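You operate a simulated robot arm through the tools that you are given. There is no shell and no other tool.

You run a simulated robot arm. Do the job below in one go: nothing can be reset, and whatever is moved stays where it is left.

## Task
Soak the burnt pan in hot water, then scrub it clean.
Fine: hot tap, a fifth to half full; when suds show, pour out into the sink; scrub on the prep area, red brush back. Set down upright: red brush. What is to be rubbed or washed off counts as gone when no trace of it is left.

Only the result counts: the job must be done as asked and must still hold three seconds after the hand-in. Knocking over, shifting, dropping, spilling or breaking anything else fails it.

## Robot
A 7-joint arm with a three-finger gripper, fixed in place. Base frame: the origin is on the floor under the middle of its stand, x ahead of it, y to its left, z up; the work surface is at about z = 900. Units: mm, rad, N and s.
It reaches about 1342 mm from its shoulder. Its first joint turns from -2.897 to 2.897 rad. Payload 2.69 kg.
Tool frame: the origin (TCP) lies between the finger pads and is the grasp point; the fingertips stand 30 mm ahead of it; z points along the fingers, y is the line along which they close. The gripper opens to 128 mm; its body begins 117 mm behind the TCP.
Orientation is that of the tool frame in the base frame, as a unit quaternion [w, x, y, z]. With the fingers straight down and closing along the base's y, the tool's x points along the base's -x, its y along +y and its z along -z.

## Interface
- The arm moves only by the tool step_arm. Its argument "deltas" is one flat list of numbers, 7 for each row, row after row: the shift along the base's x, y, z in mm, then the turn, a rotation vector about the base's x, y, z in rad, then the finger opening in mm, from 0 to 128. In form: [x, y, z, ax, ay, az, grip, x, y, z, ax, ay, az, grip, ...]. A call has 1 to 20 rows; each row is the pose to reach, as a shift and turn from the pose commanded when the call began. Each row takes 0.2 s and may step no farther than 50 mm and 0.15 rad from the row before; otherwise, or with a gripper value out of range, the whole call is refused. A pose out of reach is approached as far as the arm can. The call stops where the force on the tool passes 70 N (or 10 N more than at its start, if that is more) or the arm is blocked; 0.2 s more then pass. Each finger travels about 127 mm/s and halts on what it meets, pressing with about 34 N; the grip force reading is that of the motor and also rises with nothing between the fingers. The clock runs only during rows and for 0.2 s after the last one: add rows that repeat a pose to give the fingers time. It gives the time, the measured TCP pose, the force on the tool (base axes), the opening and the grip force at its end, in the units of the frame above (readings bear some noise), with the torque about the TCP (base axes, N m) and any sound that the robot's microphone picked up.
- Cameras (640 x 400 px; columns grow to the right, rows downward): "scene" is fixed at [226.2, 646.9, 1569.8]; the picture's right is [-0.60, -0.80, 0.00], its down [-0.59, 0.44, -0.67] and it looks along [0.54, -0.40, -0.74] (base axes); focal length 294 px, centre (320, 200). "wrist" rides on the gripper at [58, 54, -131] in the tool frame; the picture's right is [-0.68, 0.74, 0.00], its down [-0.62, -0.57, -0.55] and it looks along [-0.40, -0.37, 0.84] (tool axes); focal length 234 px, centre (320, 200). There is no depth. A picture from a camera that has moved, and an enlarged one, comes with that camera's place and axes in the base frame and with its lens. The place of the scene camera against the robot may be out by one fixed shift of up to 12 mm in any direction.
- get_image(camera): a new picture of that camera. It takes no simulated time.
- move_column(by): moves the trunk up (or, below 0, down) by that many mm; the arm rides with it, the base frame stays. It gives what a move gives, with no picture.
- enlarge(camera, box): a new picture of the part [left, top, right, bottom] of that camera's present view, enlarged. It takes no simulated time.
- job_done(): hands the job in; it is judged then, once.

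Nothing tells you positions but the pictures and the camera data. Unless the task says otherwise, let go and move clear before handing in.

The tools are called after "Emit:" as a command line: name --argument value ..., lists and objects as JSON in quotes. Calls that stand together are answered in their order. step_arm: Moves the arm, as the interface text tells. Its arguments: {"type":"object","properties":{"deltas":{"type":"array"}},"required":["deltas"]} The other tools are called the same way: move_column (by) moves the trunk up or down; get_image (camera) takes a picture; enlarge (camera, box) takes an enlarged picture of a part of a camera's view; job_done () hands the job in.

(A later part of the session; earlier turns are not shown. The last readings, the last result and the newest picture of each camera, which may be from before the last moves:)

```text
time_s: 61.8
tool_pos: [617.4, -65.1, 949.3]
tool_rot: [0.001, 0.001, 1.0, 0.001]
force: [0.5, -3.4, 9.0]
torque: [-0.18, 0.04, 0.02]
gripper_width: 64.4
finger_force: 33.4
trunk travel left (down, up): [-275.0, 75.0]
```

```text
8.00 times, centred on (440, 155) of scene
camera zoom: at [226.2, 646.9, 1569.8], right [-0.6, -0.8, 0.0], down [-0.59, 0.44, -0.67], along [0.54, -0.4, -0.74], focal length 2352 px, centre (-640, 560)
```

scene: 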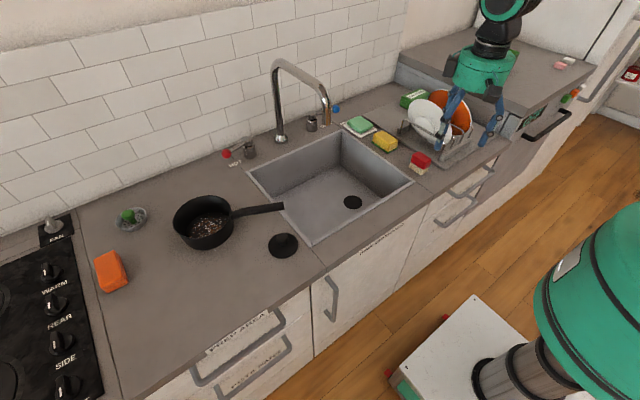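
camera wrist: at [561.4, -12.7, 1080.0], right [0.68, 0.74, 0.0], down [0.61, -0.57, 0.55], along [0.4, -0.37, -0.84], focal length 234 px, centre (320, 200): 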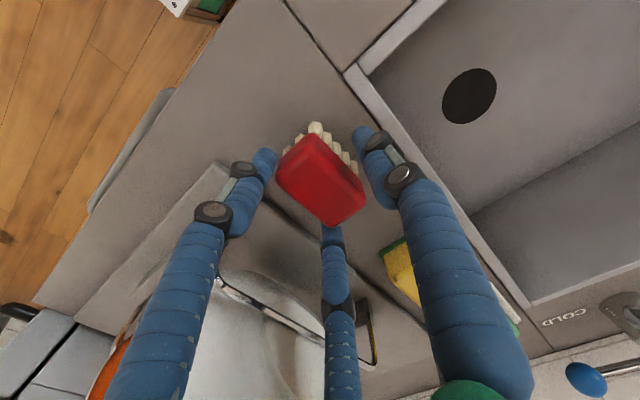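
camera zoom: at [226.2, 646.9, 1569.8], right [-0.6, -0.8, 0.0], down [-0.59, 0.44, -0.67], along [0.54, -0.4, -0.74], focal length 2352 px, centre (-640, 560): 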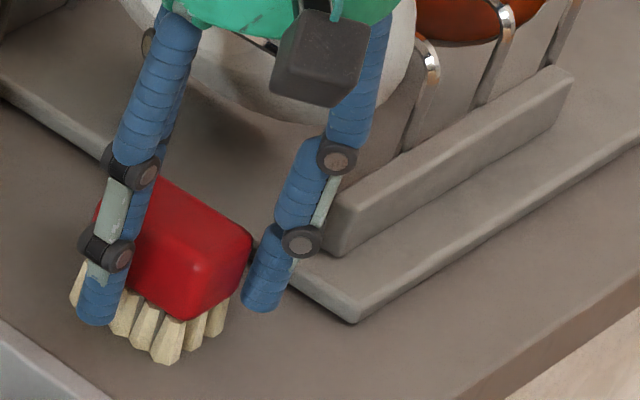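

The three fingers are coupled, and at this yaw two of them wedge on the block corners before the thumb arrives. I'll open, lift, turn 90° so two fingers squeeze the long faces and the thumb backs the end face, and then regrasp.

Emit:
step_arm --deltas '[0, 0, 0, 0, 0, 0, 80, 0, 0, 0, 0, 0, 0, 90, 0, 0, 25, 0, 0, 0, 90, 0, 0, 70, 0, 0, 0, 90]'

Emit:
step_arm --deltas '[0, 0, 0, 0, 0, 0.143, 90, 0, 0, 0, 0, 0, 0.286, 90, 0, 0, 0, 0, 0, 0.429, 80, 0, 0, 0, 0, 0, 0.571, 70, 0, 0, 0, 0, 0, 0.714, 70, 0, 0, 0, 0, 0, 0.857, 70, 0, 0, 0, 0, 0, 1.0, 70, 0, 0, 0, 0, 0, 1.143, 70, 0, 0, 0, 0, 0, 1.286, 70, 0, 0, 0, 0, 0, 1.429, 70, 0, 0, 0, 0, 0, 1.571, 70, 0, 0, 0, 0, 0, 1.571, 70]'

Emit:
get_image --camera "wrist"

Emit:
enlarge --camera "scene" --box '[370, 70, 510, 190]'

```text
time_s: 62.8
tool_pos: [618.0, -65.5, 1017.7]
tool_rot: [0.0, 0.001, 1.0, 0.0]
force: [-0.2, 0.3, -0.8]
torque: [-0.02, -0.04, 0.01]
gripper_width: 90.1
finger_force: 0.1
trunk travel left (down, up): [-275.0, 75.0]
```

```text
time_s: 65.4
tool_pos: [616.5, -65.7, 1017.4]
tool_rot: [-0.001, -0.707, 0.707, 0.001]
force: [0.7, 0.8, 0.1]
torque: [0.01, -0.01, -0.02]
gripper_width: 70.3
finger_force: 0.0
trunk travel left (down, up): [-275.0, 75.0]
```

```text
taken
camera wrist: at [563.8, -124.9, 1149.0], right [-0.74, 0.68, 0.0], down [0.57, 0.62, 0.55], along [0.37, 0.4, -0.84], focal length 234 px, centre (320, 200)
```

wrist: 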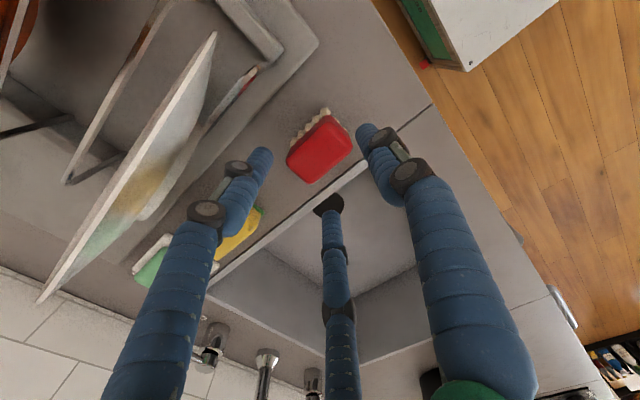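

```text
3.33 times, centred on (440, 130) of scene
camera zoom: at [226.2, 646.9, 1569.8], right [-0.6, -0.8, 0.0], down [-0.59, 0.44, -0.67], along [0.54, -0.4, -0.74], focal length 980 px, centre (-80, 433)
```

zoom: 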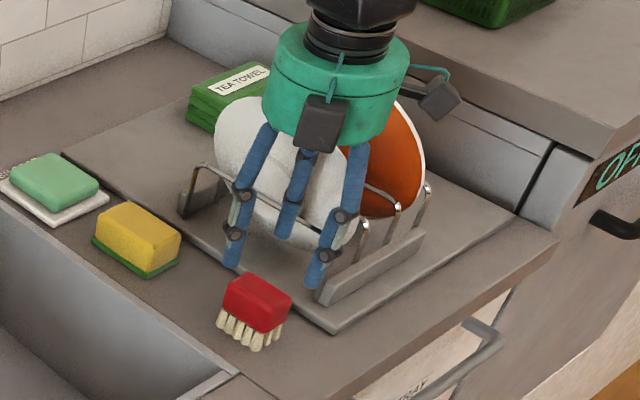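

Emit:
enlarge --camera "wrist" --box '[260, 90, 380, 200]'

```text
3.64 times, centred on (320, 145) of wrist
camera zoom: at [563.8, -124.9, 1149.0], right [-0.74, 0.68, 0.0], down [0.57, 0.62, 0.55], along [0.37, 0.4, -0.84], focal length 852 px, centre (320, 400)
```

zoom: 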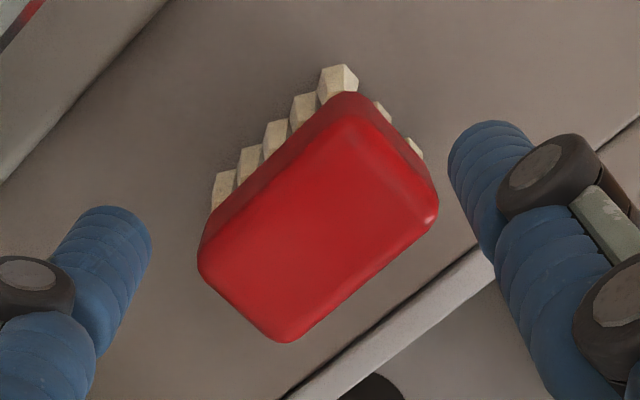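

Emit:
step_arm --deltas '[-5, 0, -20, 0, 0, 0, 70, -5, 0, -45, 0, 0, 0, 70, -5, 0, -69, 0, 0, 0, 70, -5, 0, -69, 0, 0, 0, 70]'

Emit:
get_image --camera "wrist"

Emit:
enlarge --camera "scene" --box '[390, 90, 490, 180]'

```text
time_s: 66.4
tool_pos: [610.6, -64.8, 949.4]
tool_rot: [-0.001, -0.707, 0.707, 0.001]
force: [0.8, 0.4, 0.7]
torque: [0.03, 0.05, 0.0]
gripper_width: 70.1
finger_force: 0.0
trunk travel left (down, up): [-275.0, 75.0]
```

```text
taken
camera wrist: at [557.3, -124.3, 1080.3], right [-0.74, 0.68, 0.0], down [0.57, 0.61, 0.55], along [0.37, 0.4, -0.84], focal length 234 px, centre (320, 200)
```

wrist: 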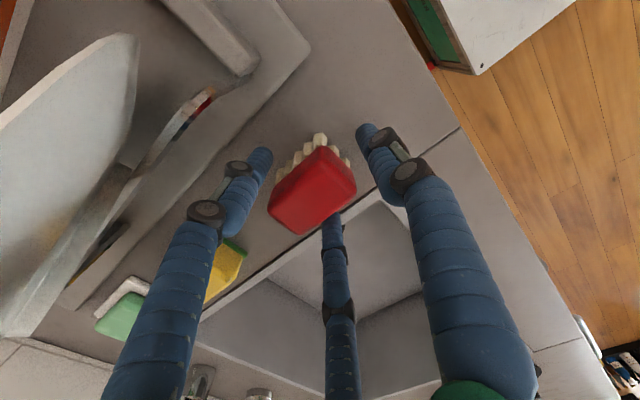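

```text
4.44 times, centred on (440, 135) of scene
camera zoom: at [226.2, 646.9, 1569.8], right [-0.6, -0.8, 0.0], down [-0.59, 0.44, -0.67], along [0.54, -0.4, -0.74], focal length 1307 px, centre (-213, 489)
```

zoom: 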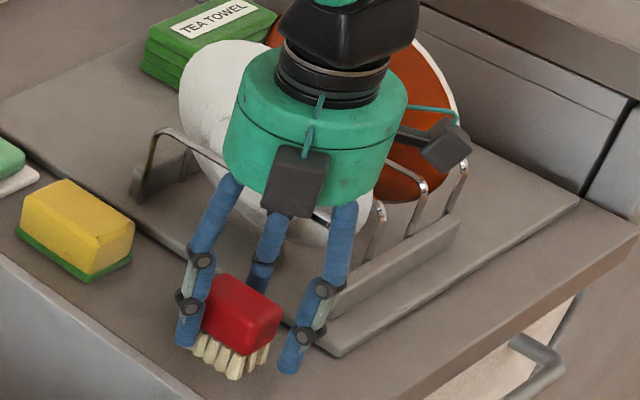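

Emit:
step_arm --deltas '[0, 0, 0, 0, 0, 0, 50, 0, 0, 0, 0, 0, 0, 30, 0, 0, 0, 0, 0, 0, 0, 0, 0, 0, 0, 0, 0, 0, 0, 0, 0, 0, 0, 0, 0]'

Emit:
enlarge --camera "wrist" --box '[240, 100, 420, 260]'

Emit:
enlarge --camera "scene" --box '[390, 90, 490, 180]'

```text
time_s: 67.6
tool_pos: [609.0, -65.0, 950.0]
tool_rot: [0.001, -0.706, 0.708, 0.001]
force: [2.6, -1.8, 7.5]
torque: [-0.03, -0.2, -0.03]
gripper_width: 42.1
finger_force: 34.0
trunk travel left (down, up): [-275.0, 75.0]
```

```text
2.50 times, centred on (330, 180) of wrist
camera zoom: at [557.3, -124.3, 1080.9], right [-0.74, 0.68, 0.0], down [0.57, 0.61, 0.55], along [0.37, 0.4, -0.84], focal length 585 px, centre (295, 250)
```

zoom: 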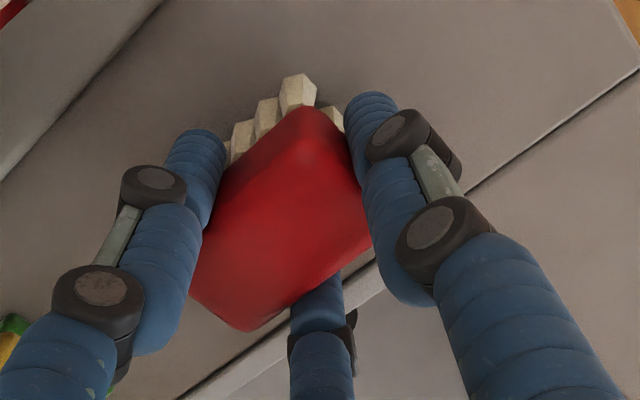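

```text
4.44 times, centred on (440, 135) of scene
camera zoom: at [226.2, 646.9, 1569.8], right [-0.6, -0.8, 0.0], down [-0.59, 0.44, -0.67], along [0.54, -0.4, -0.74], focal length 1307 px, centre (-213, 489)
```

zoom: 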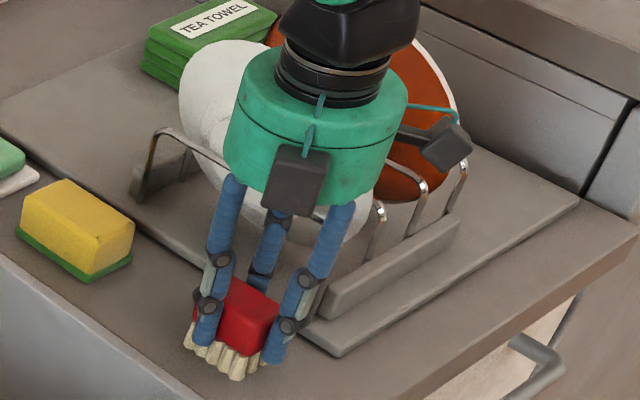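

Three-point grip on the brush (width 42 mm). Test lift.

Emit:
step_arm --deltas '[0, 0, 10, 0, 0, 0, 0, 0, 0, 30, 0, 0, 0, 0, 0, 0, 60, 0, 0, 0, 0, 0, 0, 60, 0, 0, 0, 0]'

Emit:
enlarge --camera "wrist" --box '[240, 100, 420, 260]'

Emit:
enlarge --camera "scene" --box '[390, 70, 490, 180]'

```text
time_s: 68.6
tool_pos: [610.3, -65.7, 1010.1]
tool_rot: [-0.001, -0.707, 0.708, 0.0]
force: [0.4, 0.6, -0.2]
torque: [-0.01, -0.04, -0.01]
gripper_width: 42.1
finger_force: 33.4
trunk travel left (down, up): [-275.0, 75.0]
```

```text
2.50 times, centred on (330, 180) of wrist
camera zoom: at [558.1, -125.1, 1141.4], right [-0.74, 0.68, 0.0], down [0.57, 0.61, 0.55], along [0.37, 0.4, -0.84], focal length 585 px, centre (295, 250)
```

zoom: 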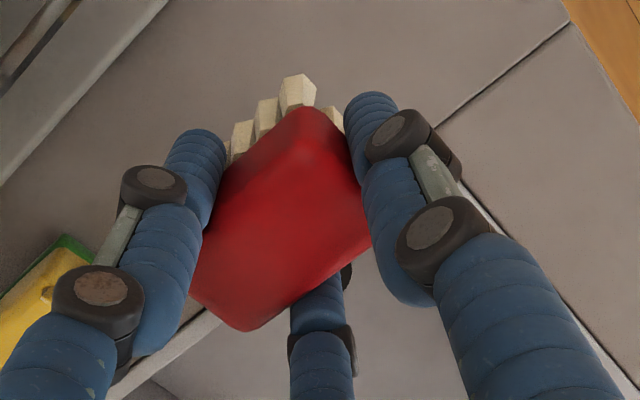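

```text
3.64 times, centred on (440, 125) of scene
camera zoom: at [226.2, 646.9, 1569.8], right [-0.6, -0.8, 0.0], down [-0.59, 0.44, -0.67], along [0.54, -0.4, -0.74], focal length 1069 px, centre (-116, 473)
```

zoom: 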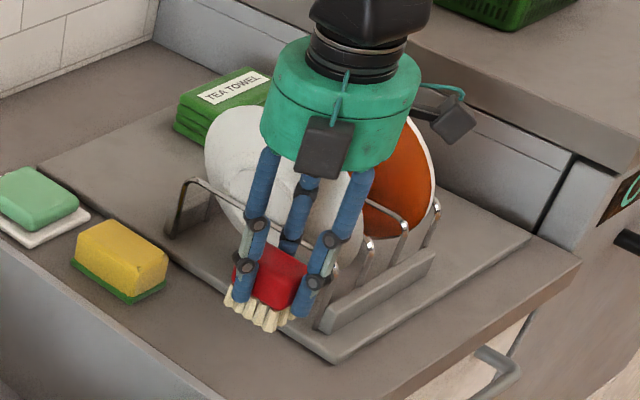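

The brush is held firmly; its bristle tips sit about 50 mm below the TCP. Now I carry it over the front of the sink to the pan on the prep area.

Emit:
step_arm --deltas '[0, 0, 45, 0, 0, 0, 0, -5, 10, 88, 0, 0, 0, 0, -11, 52, 92, 0, 0, 0, 0, -11, 96, 92, 0, 0, 0, 0, -11, 140, 92, 0, 0, 0, 0, -11, 184, 92, 0, 0, 0, 0, -11, 228, 92, 0, 0, 0, 0, -11, 272, 92, 0, 0, 0, 0, -11, 316, 92, 0, 0, 0, 0, -11, 360, 92, 0, 0, 0, 0, -11, 396, 92, 0, 0, 0, 0]'

Emit:
step_arm --deltas '[26, 34, 0, 0, 0, 0, 0, 52, 67, 0, 0, 0, 0, 0, 78, 101, 0, 0, 0, 0, 0, 104, 134, 0, 0, 0, 0, 0, 130, 168, 0, 0, 0, 0, 0, 156, 202, 0, 0, 0, 0, 0, 182, 235, 0, 0, 0, 0, 0, 208, 269, 0, 0, 0, 0, 0, 235, 303, 0, 0, 0, 0, 0, 235, 303, 0, 0, 0, 0, 0]'

Emit:
get_image --camera "wrist"

Emit:
get_image --camera "scene"

```text
time_s: 71.0
tool_pos: [599.8, 332.4, 1101.6]
tool_rot: [0.0, -0.706, 0.708, 0.001]
force: [0.6, 0.7, -0.5]
torque: [0.0, 0.01, 0.0]
gripper_width: 41.9
finger_force: 34.2
trunk travel left (down, up): [-275.0, 75.0]
```

```text
time_s: 73.2
tool_pos: [837.9, 635.8, 1104.2]
tool_rot: [-0.001, -0.707, 0.708, 0.001]
force: [1.3, 0.7, -1.3]
torque: [0.03, 0.03, 0.01]
gripper_width: 42.1
finger_force: 33.8
trunk travel left (down, up): [-275.0, 75.0]
```

```text
taken
camera wrist: at [785.0, 576.3, 1235.3], right [-0.74, 0.68, 0.0], down [0.57, 0.61, 0.55], along [0.37, 0.4, -0.84], focal length 234 px, centre (320, 200)
```

wrist: 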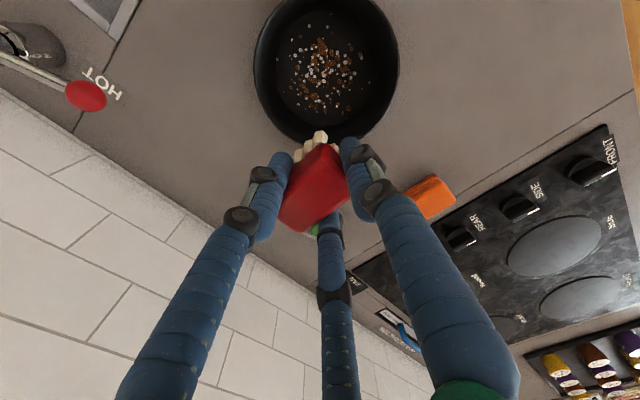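

```text
taken
```

scene: 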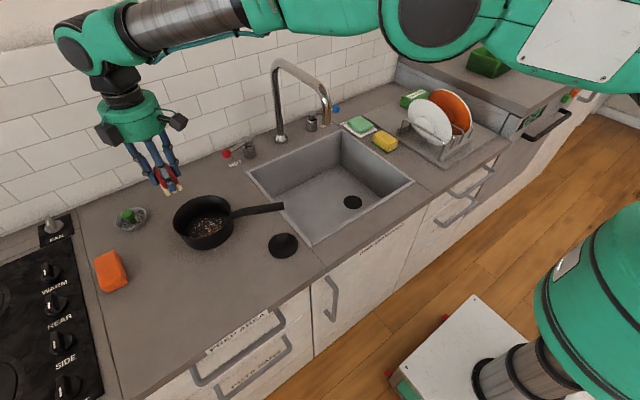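

Emit:
enlarge --camera "wrist" --box '[240, 0, 420, 150]'

```text
2.67 times, centred on (330, 75) of wrist
camera zoom: at [785.0, 576.3, 1235.3], right [-0.74, 0.68, 0.0], down [0.57, 0.61, 0.55], along [0.37, 0.4, -0.84], focal length 624 px, centre (293, 533)
```

zoom: 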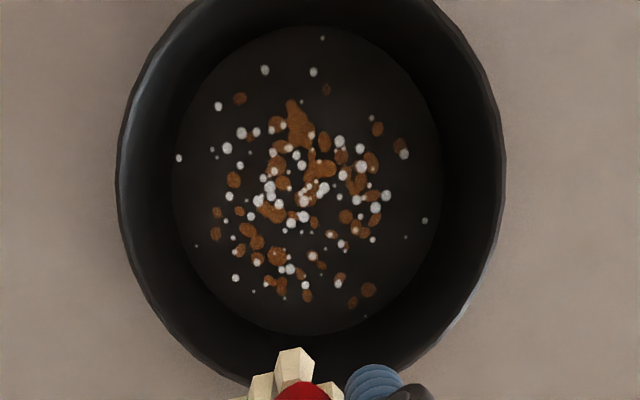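

From this overhead view the pan floor is centred at about (797, 598), radius about 63 mm, with flecks out to 50–59 mm. I'll position the brush over the centre and lower it until it touches.

Emit:
step_arm --deltas '[-23, -19, 0, 0, 0, 0, 0, -45, -37, 0, 0, 0, 0, 0, -45, -37, -40, 0, 0, 0, 0, -45, -37, -80, 0, 0, 0, 0, -45, -37, -115, 0, 0, 0, 0, -45, -37, -138, 0, 0, 0, 0, -45, -37, -138, 0, 0, 0, 0]'

Emit:
enlarge --camera "scene" --box '[150, 130, 290, 260]'

Emit:
get_image --camera "wrist"

```text
time_s: 74.8
tool_pos: [793.3, 598.0, 965.5]
tool_rot: [0.0, -0.707, 0.708, 0.0]
force: [0.1, 0.6, -1.7]
torque: [-0.05, 0.01, -0.02]
gripper_width: 41.9
finger_force: 33.8
trunk travel left (down, up): [-275.0, 75.0]
```

```text
3.08 times, centred on (220, 195) of scene
camera zoom: at [226.2, 646.9, 1569.8], right [-0.6, -0.8, 0.0], down [-0.59, 0.44, -0.67], along [0.54, -0.4, -0.74], focal length 905 px, centre (628, 215)
```

zoom: 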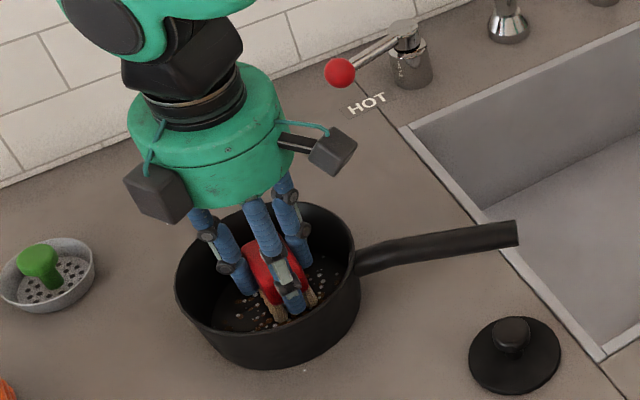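

```text
taken
camera wrist: at [740.5, 538.3, 1095.8], right [-0.74, 0.68, 0.0], down [0.57, 0.61, 0.55], along [0.37, 0.4, -0.84], focal length 234 px, centre (320, 200)
```

wrist: 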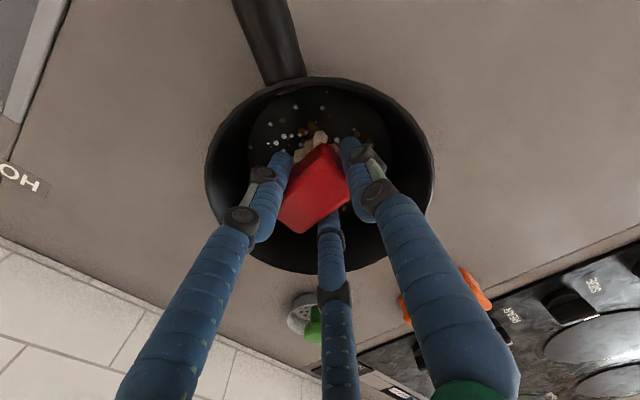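

Emit:
step_arm --deltas '[0, 0, -4, 0, 0, 0, 0, 0, 0, -8, 0, 0, 0, 0]'

Emit:
step_arm --deltas '[0, 0, -2, 0, 0, 0, 0, 0, 0, -3, 0, 0, 0, 0]'

Emit:
step_arm --deltas '[0, 0, -1, 0, 0, 0, 0, 0, 0, -2, 0, 0, 0, 0]'

```text
time_s: 75.4
tool_pos: [790.7, 597.7, 956.9]
tool_rot: [-0.001, -0.707, 0.708, 0.001]
force: [0.2, 0.2, -0.9]
torque: [-0.04, -0.01, -0.02]
gripper_width: 41.9
finger_force: 34.0
trunk travel left (down, up): [-275.0, 75.0]
```

```text
time_s: 76.0
tool_pos: [790.6, 597.5, 955.9]
tool_rot: [0.001, -0.706, 0.708, 0.0]
force: [-3.4, -3.1, 15.5]
torque: [-0.27, 0.2, -0.04]
gripper_width: 42.0
finger_force: 34.3
trunk travel left (down, up): [-275.0, 75.0]
```

```text
time_s: 76.6
tool_pos: [791.1, 597.4, 956.2]
tool_rot: [0.003, -0.707, 0.708, 0.0]
force: [-0.9, -3.4, 34.7]
torque: [-0.29, 0.07, -0.03]
gripper_width: 42.0
finger_force: 34.8
trunk travel left (down, up): [-275.0, 75.0]
```

Contact found at TCP z about 956. I'll ease the pressure to about 12 N and try a few short strokes, then check the effect and whether the pan slides.

Emit:
step_arm --deltas '[0, 0, 2.3, 0, 0, 0, 0, 10, 0, 2.3, 0, 0, 0, 0, 20, 0, 2.3, 0, 0, 0, 0, 10, 0, 2.3, 0, 0, 0, 0, 0, 0, 2.3, 0, 0, 0, 0, -10, 0, 2.3, 0, 0, 0, 0, 0, 0, 2.3, 0, 0, 0, 0, 10, 0, 2.3, 0, 0, 0, 0, 0, 0, 2.3, 0, 0, 0, 0]'

Emit:
get_image --camera "wrist"

Emit:
enlarge --camera "scene" --box '[150, 130, 290, 260]'

```text
time_s: 78.6
tool_pos: [790.8, 596.6, 955.8]
tool_rot: [0.001, -0.707, 0.708, 0.0]
force: [8.2, -4.1, 41.4]
torque: [-0.24, -0.94, 0.02]
gripper_width: 41.7
finger_force: 34.4
trunk travel left (down, up): [-275.0, 75.0]
```

```text
taken
camera wrist: at [738.2, 536.2, 1086.0], right [-0.74, 0.68, 0.0], down [0.57, 0.61, 0.55], along [0.37, 0.4, -0.83], focal length 234 px, centre (320, 200)
```

wrist: 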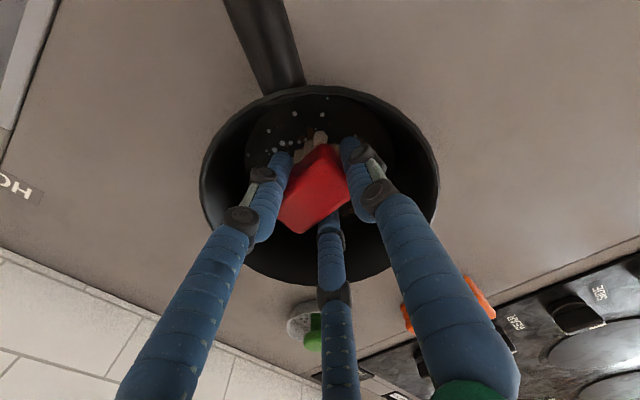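

```text
3.08 times, centred on (220, 195) of scene
camera zoom: at [226.2, 646.9, 1569.8], right [-0.6, -0.8, 0.0], down [-0.59, 0.44, -0.67], along [0.54, -0.4, -0.74], focal length 905 px, centre (628, 215)
```

zoom: 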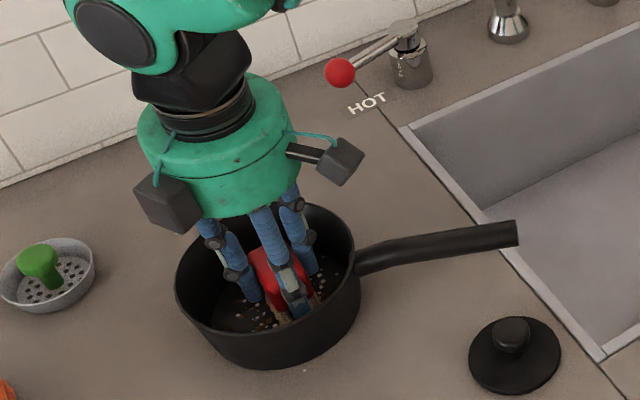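

Emit:
step_arm --deltas '[0, 0, 2, 0, 0, 0, 0, 0, 0, 2, 0, 0, 0, 0, 0, 0, 2, 0, 0, 0, 0]'

Emit:
step_arm --deltas '[0, 0, 1, 0, 0, 0, 0, 0, 0, 1, 0, 0, 0, 0, 0, 0, 1, 0, 0, 0, 0]'

```text
time_s: 79.4
tool_pos: [790.7, 596.7, 954.4]
tool_rot: [0.0, -0.707, 0.707, 0.001]
force: [7.9, -3.2, 28.5]
torque: [-0.06, -1.03, -0.06]
gripper_width: 41.6
finger_force: 33.5
trunk travel left (down, up): [-275.0, 75.0]
```

```text
time_s: 80.2
tool_pos: [790.4, 596.6, 955.9]
tool_rot: [0.0, -0.707, 0.707, 0.001]
force: [3.6, 2.3, 21.4]
torque: [0.07, -0.57, 0.04]
gripper_width: 42.0
finger_force: 34.0
trunk travel left (down, up): [-275.0, 75.0]
```

Emit:
step_arm --deltas '[-12, 0, 0.8, 0, 0, 0, 0, 0, 0, 0.8, 0, 0, 0, 0, 12, 0, 0.8, 0, 0, 0, 0, 24, 0, 0.8, 0, 0, 0, 0, 20, -8, 0.8, 0, 0, 0, 0, 8, -10, 0.8, 0, 0, 0, 0, -4, -10, 0.8, 0, 0, 0, 0, -12, -10, 0.8, 0, 0, 0, 0, -8, -16, 0.8, 0, 0, 0, 0, 2, -17, 0.8, 0, 0, 0, 0, 12, -16, 0.8, 0, 0, 0, 0, 2, -20, 0.8, 0, 0, 0, 0, -8, -19, 0.8, 0, 0, 0, 0, -6, -8, 0.8, 0, 0, 0, 0, -10, 4, 0.8, 0, 0, 0, 0, -12, 10, 0.8, 0, 0, 0, 0, 0, 10, 0.8, 0, 0, 0, 0, 12, 10, 0.8, 0, 0, 0, 0, 21, 9, 0.8, 0, 0, 0, 0, 12, 15, 0.8, 0, 0, 0, 0]'

Emit:
get_image --camera "wrist"

Emit:
enlarge --camera "scene" --box '[150, 130, 290, 260]'

```text
time_s: 84.4
tool_pos: [802.7, 611.4, 957.1]
tool_rot: [-0.001, -0.707, 0.707, 0.001]
force: [-0.1, 0.4, -0.8]
torque: [0.05, 0.02, -0.01]
gripper_width: 42.1
finger_force: 34.0
trunk travel left (down, up): [-275.0, 75.0]
```

```text
taken
camera wrist: at [749.6, 552.0, 1087.0], right [-0.74, 0.68, 0.0], down [0.57, 0.61, 0.55], along [0.37, 0.4, -0.84], focal length 234 px, centre (320, 200)
```

wrist: 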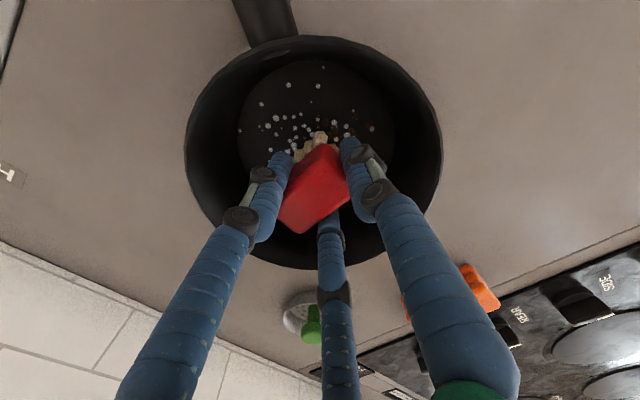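

```text
3.08 times, centred on (220, 195) of scene
camera zoom: at [226.2, 646.9, 1569.8], right [-0.6, -0.8, 0.0], down [-0.59, 0.44, -0.67], along [0.54, -0.4, -0.74], focal length 905 px, centre (628, 215)
```

zoom: 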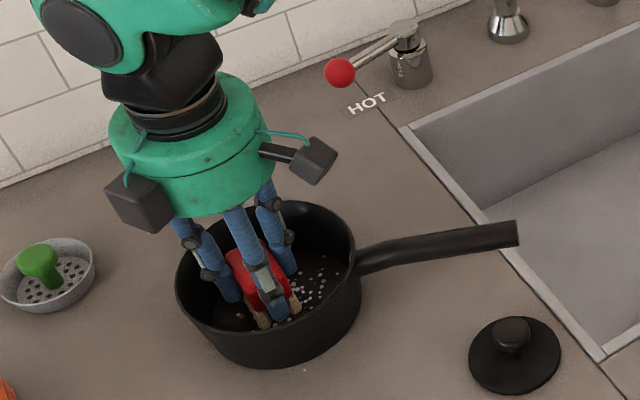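

Emit:
enlarge --camera "wrist" --box '[180, 30, 440, 180]'

```text
2.46 times, centred on (310, 105) of wrist
camera zoom: at [749.6, 552.0, 1087.0], right [-0.74, 0.68, 0.0], down [0.57, 0.61, 0.55], along [0.37, 0.4, -0.84], focal length 576 px, centre (345, 434)
```

zoom: 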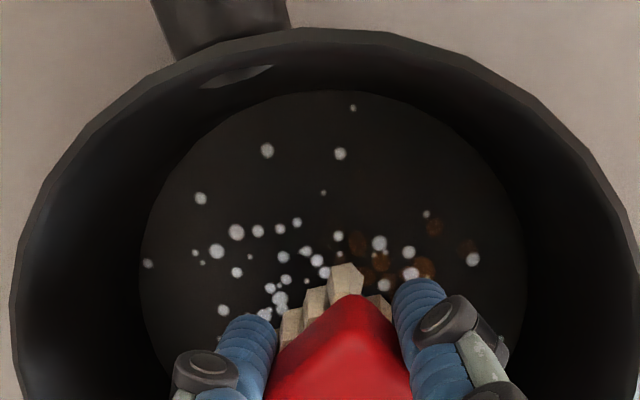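

Scrubbing works: brown flecks fade where the brush passes and the pan hasn't shifted. I'll restore light pressure and continue over the rest of the floor.

Emit:
step_arm --deltas '[-9.5, 5.5, -1.8, 0, 0, 0, 0, -19.5, 3.5, -1.8, 0, 0, 0, 0, -23.5, -4.5, -1.8, 0, 0, 0, 0, -13.5, -4.5, -1.8, 0, 0, 0, 0, -1.5, -4.5, -1.8, 0, 0, 0, 0, 10.5, -4.5, -1.8, 0, 0, 0, 0, -1.5, -8.5, -1.8, 0, 0, 0, 0, -13.5, -8.5, -1.8, 0, 0, 0, 0, -23.5, -10.5, -1.8, 0, 0, 0, 0, -11.5, -12.5, -1.8, 0, 0, 0, 0, 0.5, -12.5, -1.8, 0, 0, 0, 0, 14.5, -12.5, -1.8, 0, 0, 0, 0, 4.5, -18.5, -1.8, 0, 0, 0, 0, -9.5, -18.5, -1.8, 0, 0, 0, 0, -21.5, -20.5, -1.8, 0, 0, 0, 0, -13.5, -26.5, -1.8, 0, 0, 0, 0, -1.5, -26.5, -1.8, 0, 0, 0, 0, 6.5, -24.5, -1.8, 0, 0, 0, 0, -5.5, -30.5, -1.8, 0, 0, 0, 0, -17.5, -28.5, -1.8, 0, 0, 0, 0]'

Emit:
get_image --camera "wrist"

Emit:
enlarge --camera "scene" --box '[150, 130, 290, 260]'

```text
time_s: 88.6
tool_pos: [786.1, 581.8, 955.6]
tool_rot: [0.0, -0.706, 0.708, 0.0]
force: [-0.9, 0.0, 12.8]
torque: [0.0, -0.38, 0.0]
gripper_width: 41.7
finger_force: 34.0
trunk travel left (down, up): [-275.0, 75.0]
```

```text
taken
camera wrist: at [733.1, 522.1, 1086.7], right [-0.74, 0.68, 0.0], down [0.57, 0.61, 0.55], along [0.37, 0.4, -0.84], focal length 234 px, centre (320, 200)
```

wrist: 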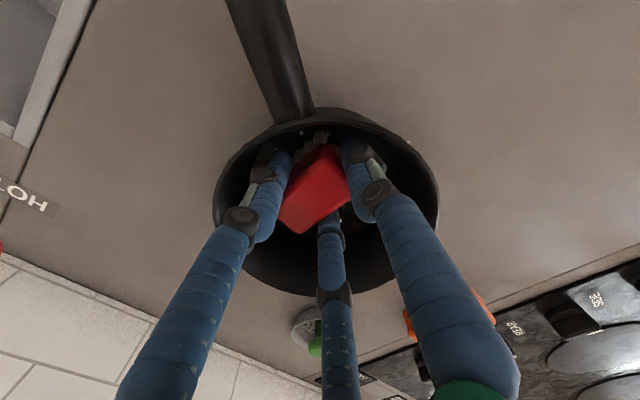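

```text
3.08 times, centred on (220, 195) of scene
camera zoom: at [226.2, 646.9, 1569.8], right [-0.6, -0.8, 0.0], down [-0.59, 0.44, -0.67], along [0.54, -0.4, -0.74], focal length 905 px, centre (628, 215)
```

zoom: 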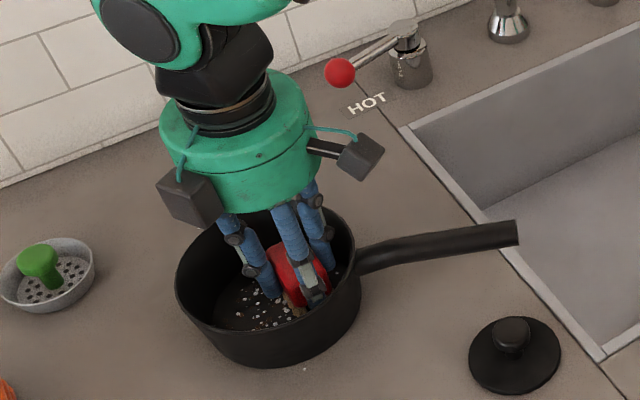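

Let me lift the brush out and inspect the whole floor.

Emit:
step_arm --deltas '[4, 6, 20, 0, 0, 0, 0, 8, 12, 60, 0, 0, 0, 0, 15, 15, 105, 0, 0, 0, 0, 40, 40, 135, 0, 0, 0, 0, 52, 53, 148, 0, 0, 0, 0, 52, 53, 148, 0, 0, 0, 0]'

Emit:
enlarge --camera "wrist" --box '[240, 0, 420, 150]'

Emit:
enlarge --camera "scene" --box '[150, 160, 270, 260]'

```text
time_s: 90.0
tool_pos: [837.2, 635.7, 1101.7]
tool_rot: [-0.001, -0.706, 0.708, 0.0]
force: [0.1, -0.3, -0.1]
torque: [-0.02, -0.03, 0.01]
gripper_width: 42.1
finger_force: 33.7
trunk travel left (down, up): [-275.0, 75.0]
```

```text
2.67 times, centred on (330, 75) of wrist
camera zoom: at [784.9, 575.5, 1232.0], right [-0.74, 0.68, 0.0], down [0.57, 0.61, 0.55], along [0.37, 0.4, -0.84], focal length 624 px, centre (293, 533)
```

zoom: 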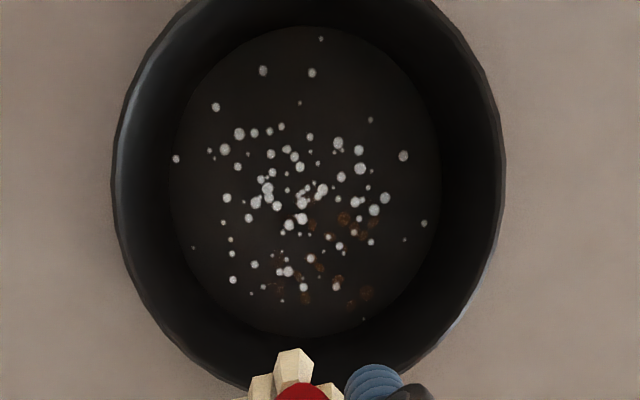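

```text
4.00 times, centred on (210, 210) of scene
camera zoom: at [226.2, 646.9, 1569.8], right [-0.6, -0.8, 0.0], down [-0.59, 0.44, -0.67], along [0.54, -0.4, -0.74], focal length 1176 px, centre (760, 160)
```

zoom: 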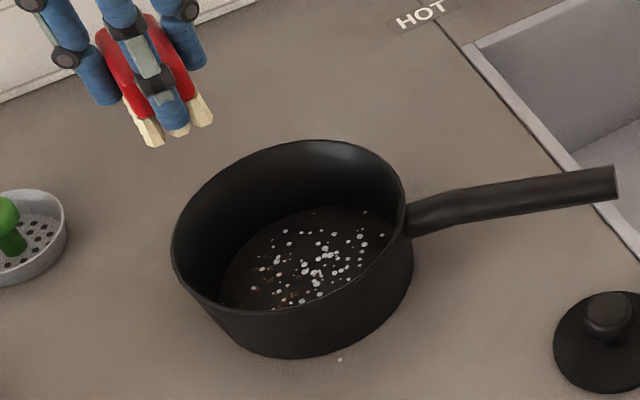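

Most of the brown is gone; faint patches remain toward the +y side of the floor. I'll rotate the hand 60° so the brush's free end reaches that side, then scrub there.

Emit:
step_arm --deltas '[0, 0, 0, 0, 0, 0.15, 0, 0, 0, 0, 0, 0, 0.3, 0, 0, 0, 0, 0, 0, 0.45, 0, 0, 0, 0, 0, 0, 0.6, 0, 0, 0, 0, 0, 0, 0.75, 0, 0, 0, 0, 0, 0, 0.9, 0, 0, 0, 0, 0, 0, 1.047, 0, 0, 0, 0, 0, 0, 1.047, 0]'

Emit:
get_image --camera "wrist"

Emit:
get_image --camera "scene"

```text
time_s: 91.8
tool_pos: [838.1, 635.6, 1101.4]
tool_rot: [0.0, 0.966, -0.258, 0.0]
force: [-0.3, 0.9, -0.7]
torque: [0.01, 0.01, -0.02]
gripper_width: 42.1
finger_force: 34.3
trunk travel left (down, up): [-275.0, 75.0]
```

```text
taken
camera wrist: at [863.1, 558.9, 1233.2], right [-0.95, -0.3, 0.0], down [-0.25, 0.8, 0.55], along [-0.17, 0.52, -0.84], focal length 234 px, centre (320, 200)
```

wrist: 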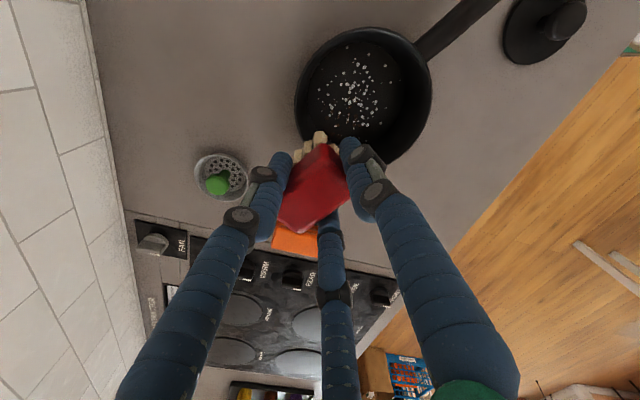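

```text
taken
```

scene: 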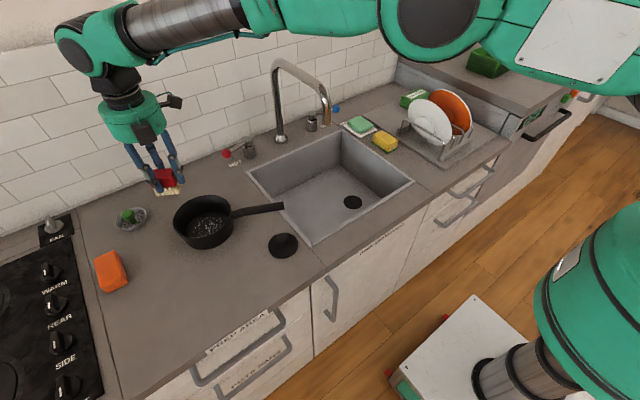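

Emit:
step_arm --deltas '[-20, -18, 0, 0, 0, 0, 0, -40.5, -37, -20, 0, 0, 0, 0, -40.5, -37, -65, 0, 0, 0, 0, -40.5, -37, -110, 0, 0, 0, 0, -40.5, -37, -138, 0, 0, 0, 0, -40.5, -37, -145, 0, 0, 0, 0, -40.5, -37, -145, 0, 0, 0, 0]'

Emit:
step_arm --deltas '[0, 0, -1.5, 0, 0, 0, 0, 0, 0, -1.5, 0, 0, 0, 0]'

```text
time_s: 93.4
tool_pos: [796.6, 599.7, 957.6]
tool_rot: [0.001, 0.966, -0.26, 0.0]
force: [-1.1, 0.4, -1.0]
torque: [-0.02, 0.0, -0.01]
gripper_width: 42.1
finger_force: 33.2
trunk travel left (down, up): [-275.0, 75.0]
```

```text
time_s: 94.0
tool_pos: [797.3, 599.0, 955.5]
tool_rot: [0.0, 0.966, -0.259, -0.001]
force: [0.6, 0.0, -1.5]
torque: [0.0, 0.0, 0.0]
gripper_width: 42.0
finger_force: 33.7
trunk travel left (down, up): [-275.0, 75.0]
```

Emit:
step_arm --deltas '[0, 0, -1, 0, 0, 0, 0, 0, 0, -1.5, 0, 0, 0, 0, 0, 0, -1.5, 0, 0, 0, 0]'

```text
time_s: 94.8
tool_pos: [798.5, 599.6, 955.7]
tool_rot: [0.0, 0.966, -0.26, 0.0]
force: [-1.5, -2.7, 9.5]
torque: [0.04, -0.03, -0.01]
gripper_width: 42.3
finger_force: 33.6
trunk travel left (down, up): [-275.0, 75.0]
```

Emit:
step_arm --deltas '[5, 8.7, -0.7, 0, 0, 0, 0, 9, 15.6, -0.7, 0, 0, 0, 0, 15.6, 13, -0.7, 0, 0, 0, 0, 16.4, 4.4, -0.7, 0, 0, 0, 0, 14.7, 13.5, -0.7, 0, 0, 0, 0, 4.3, 19.5, -0.7, 0, 0, 0, 0, -1.5, 19.4, -0.7, 0, 0, 0, 0, -8.1, 13.9, -0.7, 0, 0, 0, 0, -0.7, 18.9, -0.7, 0, 0, 0, 0, 8.3, 18.3, -0.7, 0, 0, 0, 0, -2.9, 10.9, -0.7, 0, 0, 0, 0, -14.1, 3.5, -0.7, 0, 0, 0, 0, -17.1, -1.7, -0.7, 0, 0, 0, 0, -13.9, 8, -0.7, 0, 0, 0, 0, -5.4, 14.7, -0.7, 0, 0, 0, 0, 2.1, 19.6, -0.7, 0, 0, 0, 0, 13.8, 14, -0.7, 0, 0, 0, 0, 17.3, 3.9, -0.7, 0, 0, 0, 0, 14, -5.8, -0.7, 0, 0, 0, 0, 0, 0, -0.7, 0, 0, 0, 0]'

Emit:
step_arm --deltas '[0, 0, 15, 0, 0, 0, 0, 0, 0, 60, 0, 0, 0, 0, 10, 10, 105, 0, 0, 0, 0, 40, 37, 142, 0, 0, 0, 0, 40, 37, 142, 0, 0, 0, 0]'

Emit:
enlarge --camera "wrist" --box '[270, 0, 450, 170]'

Emit:
enlarge --camera "scene" --box '[150, 160, 270, 260]'

```text
time_s: 99.0
tool_pos: [798.0, 597.2, 955.8]
tool_rot: [0.0, 0.966, -0.259, -0.001]
force: [1.3, -3.0, 28.3]
torque: [0.33, -0.42, -0.01]
gripper_width: 41.9
finger_force: 33.7
trunk travel left (down, up): [-275.0, 75.0]
```

```text
refused: row 4 steps farther than a row can; nothing moved
```

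```text
2.35 times, centred on (360, 85) of wrist
camera zoom: at [822.1, 520.8, 1086.4], right [-0.95, -0.3, 0.0], down [-0.25, 0.8, 0.55], along [-0.16, 0.52, -0.84], focal length 551 px, centre (226, 471)
```

zoom: 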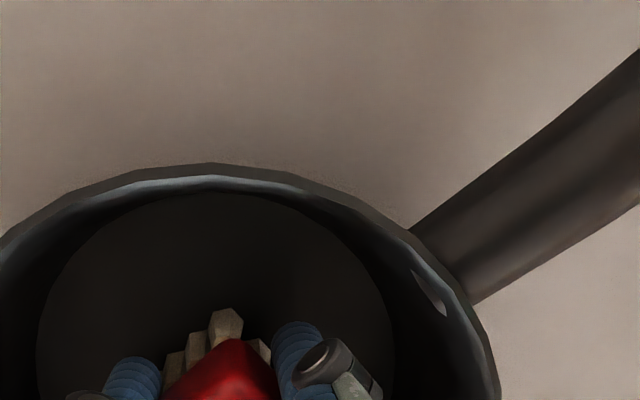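

```text
4.00 times, centred on (210, 210) of scene
camera zoom: at [226.2, 646.9, 1569.8], right [-0.6, -0.8, 0.0], down [-0.59, 0.44, -0.67], along [0.54, -0.4, -0.74], focal length 1176 px, centre (760, 160)
```

zoom: 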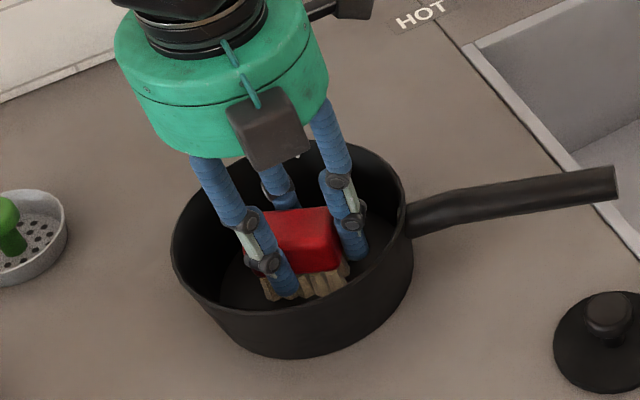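

The white suds have vanished too, so the floor looks clean. I'll lift the brush out to check the entire floor.

Emit:
step_arm --deltas '[0, 0, 15, 0, 0, 0, 0, 0, 0, 55, 0, 0, 0, 0, 5, 5, 95, 0, 0, 0, 0, 20, 20, 125, 0, 0, 0, 0, 40, 37, 142, 0, 0, 0, 0, 40, 37, 142, 0, 0, 0, 0]'

Emit:
enlarge --camera "wrist" --box '[270, 0, 450, 170]'

Emit:
enlarge --camera "scene" --box '[160, 180, 250, 255]'

```text
time_s: 100.4
tool_pos: [837.2, 635.7, 1095.3]
tool_rot: [0.001, 0.966, -0.26, 0.001]
force: [1.0, 0.7, -0.5]
torque: [-0.05, 0.04, 0.0]
gripper_width: 42.2
finger_force: 34.4
trunk travel left (down, up): [-275.0, 75.0]
```

```text
2.35 times, centred on (360, 85) of wrist
camera zoom: at [861.5, 560.0, 1226.6], right [-0.95, -0.3, 0.0], down [-0.25, 0.8, 0.55], along [-0.16, 0.52, -0.84], focal length 551 px, centre (226, 471)
```

zoom: 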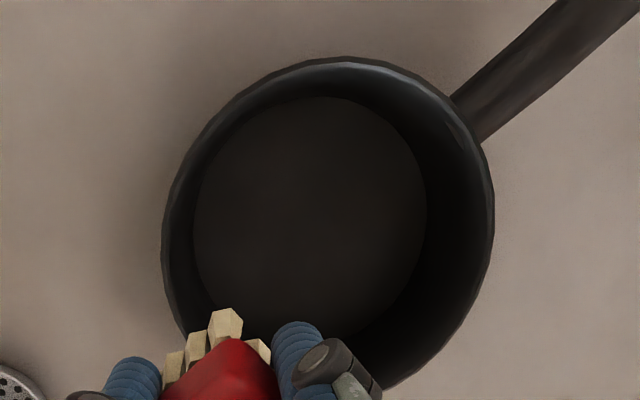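

```text
5.33 times, centred on (205, 218) of scene
camera zoom: at [226.2, 646.9, 1569.8], right [-0.6, -0.8, 0.0], down [-0.59, 0.44, -0.67], along [0.54, -0.4, -0.74], focal length 1568 px, centre (933, 107)
```

zoom: 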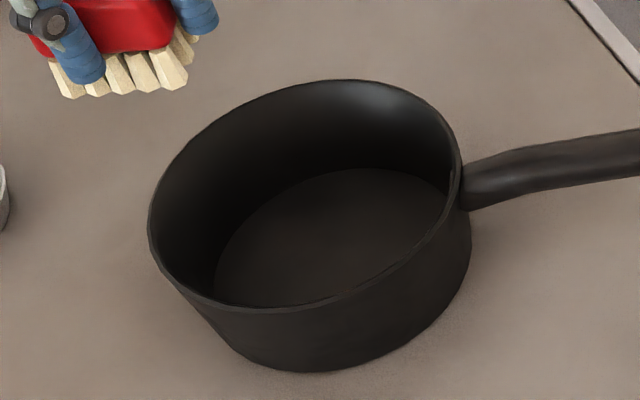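

The pan is spotless. Now I return the brush: rotate back to the grasp yaw and travel back along the front to its original place.

Emit:
step_arm --deltas '[-26, -34, 3, 0, 0, -0.117, 0, -53, -68, 5, 0, 0, -0.234, 0, -79, -102, 5, 0, 0, -0.351, 0, -106, -136, 5, 0, 0, -0.468, 0, -132, -170, 5, 0, 0, -0.585, 0, -158, -204, 5, 0, 0, -0.702, 0, -185, -238, 5, 0, 0, -0.819, 0, -211, -271, 5, 0, 0, -0.936, 0, -238, -305, 5, 0, 0, -1.047, 0]'

Emit:
step_arm --deltas '[0, -44, 0, 0, 0, 0, 0, 0, -88, 0, 0, 0, 0, 0, 0, -132, 0, 0, 0, 0, 0, 0, -176, 0, 0, 0, 0, 0, 0, -220, 0, 0, 0, 0, 0, 0, -264, 0, 0, 0, 0, 0, 0, -308, 0, 0, 0, 0, 0, 0, -352, 0, 0, 0, 0, 0, 6, -385, -10, 0, 0, 0, 0, 12, -397, -40, 0, 0, 0, 0, 12, -397, -70, 0, 0, 0, 0, 12, -397, -70, 0, 0, 0, 0]'

Emit:
get_image --camera "wrist"

Emit:
get_image --camera "scene"

```text
time_s: 102.4
tool_pos: [597.8, 329.9, 1102.0]
tool_rot: [0.001, -0.706, 0.708, 0.0]
force: [1.2, -0.7, -1.7]
torque: [-0.03, -0.01, 0.0]
gripper_width: 42.0
finger_force: 33.7
trunk travel left (down, up): [-275.0, 75.0]
```

```text
time_s: 105.0
tool_pos: [610.5, -65.8, 1029.3]
tool_rot: [0.0, -0.707, 0.708, 0.002]
force: [-0.3, 0.6, -0.3]
torque: [-0.03, -0.02, -0.03]
gripper_width: 42.1
finger_force: 34.2
trunk travel left (down, up): [-275.0, 75.0]
```

```text
taken
camera wrist: at [557.7, -125.7, 1160.5], right [-0.74, 0.68, 0.0], down [0.57, 0.61, 0.55], along [0.37, 0.4, -0.84], focal length 234 px, centre (320, 200)
```

wrist: 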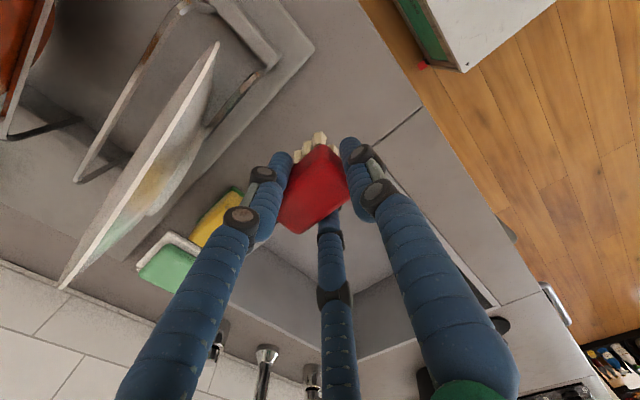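

```text
taken
```

scene: 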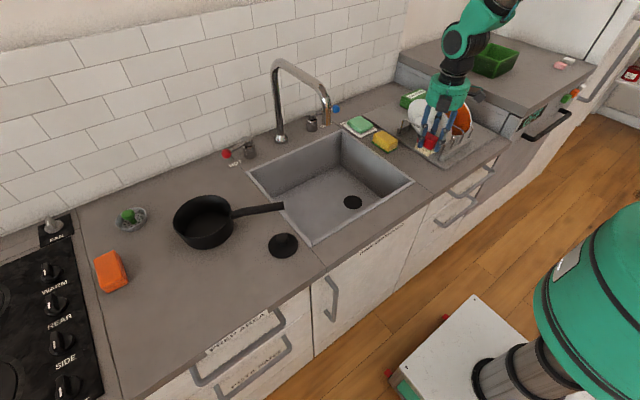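

Emit:
step_arm --deltas '[-0.4, 1.4, -30, 0, 0, 0, 0, -0.4, 1.4, -60, 0, 0, 0, 0, -0.4, 1.4, -75, 0, 0, 0, 0, -0.4, 1.4, -75, 0, 0, 0, 0]'

Emit:
enlarge --camera "scene" --box '[390, 90, 490, 180]'

Emit:
step_arm --deltas '[0, 0, -1.5, 0, 0, 0, 0, 0, 0, -3, 0, 0, 0, 0, 0, 0, -3, 0, 0, 0, 0]'

```text
time_s: 106.0
tool_pos: [610.3, -67.5, 956.2]
tool_rot: [0.0, -0.706, 0.708, 0.0]
force: [-0.5, -0.7, -0.8]
torque: [-0.01, 0.01, -0.04]
gripper_width: 42.0
finger_force: 34.0
trunk travel left (down, up): [-275.0, 75.0]
```

```text
4.44 times, centred on (440, 135) of scene
camera zoom: at [226.2, 646.9, 1569.8], right [-0.6, -0.8, 0.0], down [-0.59, 0.44, -0.67], along [0.54, -0.4, -0.74], focal length 1307 px, centre (-213, 489)
```

zoom: 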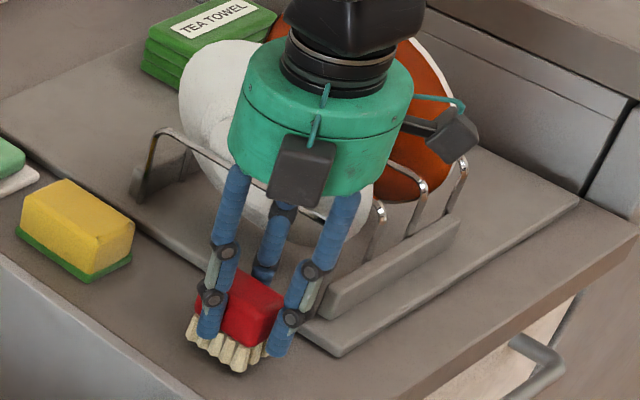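

```text
time_s: 106.8
tool_pos: [610.1, -65.9, 952.9]
tool_rot: [0.0, -0.706, 0.708, 0.001]
force: [-0.3, -0.4, -0.6]
torque: [0.0, 0.05, 0.0]
gripper_width: 42.0
finger_force: 33.7
trunk travel left (down, up): [-275.0, 75.0]
```

Emit:
step_arm --deltas '[0, 0, -1.5, 0, 0, 0, 0, 0, 0, -2.5, 0, 0, 0, 0, 0, 0, -2.5, 0, 0, 0, 0]'

Emit:
step_arm --deltas '[0, 0, -1, 0, 0, 0, 0, 0, 0, -1.5, 0, 0, 0, 0, 0, 0, -1.5, 0, 0, 0, 0]'

```text
time_s: 107.6
tool_pos: [611.2, -66.0, 950.8]
tool_rot: [-0.001, -0.707, 0.707, 0.001]
force: [-0.6, -0.3, -2.0]
torque: [0.03, 0.02, -0.01]
gripper_width: 42.1
finger_force: 33.6
trunk travel left (down, up): [-275.0, 75.0]
```

```text
time_s: 108.4
tool_pos: [610.5, -65.1, 950.0]
tool_rot: [-0.001, -0.707, 0.708, -0.001]
force: [-1.3, 1.1, 16.2]
torque: [0.05, -0.33, 0.02]
gripper_width: 42.1
finger_force: 33.9
trunk travel left (down, up): [-275.0, 75.0]
```

Bristles are on the counter. I'll ease off slightly and release.

Emit:
step_arm --deltas '[0, 0, 1.3, 0, 0, 0, 0, 0, 0, 1.3, 0, 0, 0, 0, 0, 0, 1.3, 0, 0, 0, 44, 0, 0, 1.3, 0, 0, 0, 50, 0, 0, 1.3, 0, 0, 0, 60, 0, 0, 1.3, 0, 0, 0, 70, 0, 0, 1.3, 0, 0, 0, 70]'

Emit:
get_image --camera "wrist"

Emit:
enlarge --camera "scene" --box '[390, 90, 490, 180]'

```text
time_s: 110.0
tool_pos: [610.4, -63.9, 950.0]
tool_rot: [-0.001, -0.706, 0.708, 0.0]
force: [-0.3, 0.6, 0.3]
torque: [-0.04, -0.01, 0.0]
gripper_width: 70.0
finger_force: 0.1
trunk travel left (down, up): [-275.0, 75.0]
```

```text
taken
camera wrist: at [557.8, -124.5, 1081.4], right [-0.74, 0.68, 0.0], down [0.57, 0.61, 0.55], along [0.37, 0.4, -0.84], focal length 234 px, centre (320, 200)
```

wrist: 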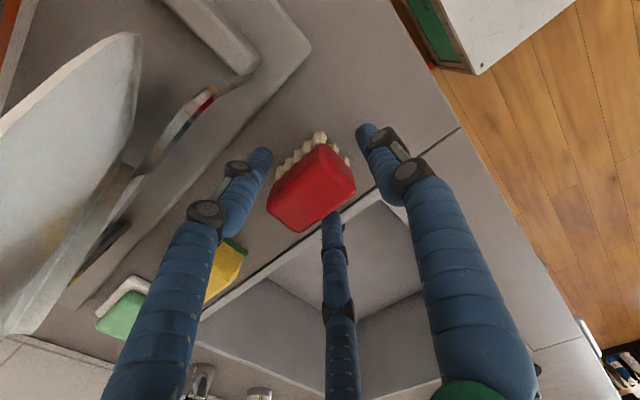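

```text
4.44 times, centred on (440, 135) of scene
camera zoom: at [226.2, 646.9, 1569.8], right [-0.6, -0.8, 0.0], down [-0.59, 0.44, -0.67], along [0.54, -0.4, -0.74], focal length 1307 px, centre (-213, 489)
```

zoom: 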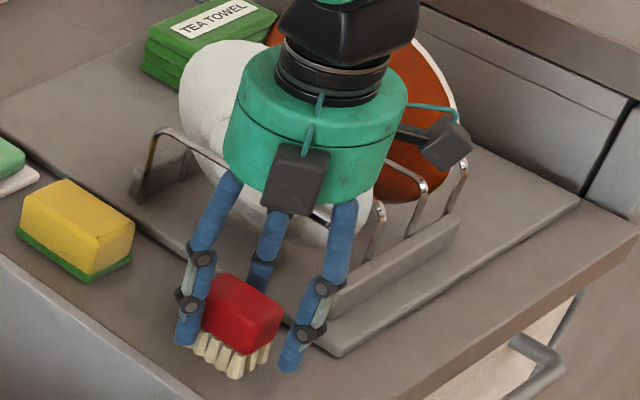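

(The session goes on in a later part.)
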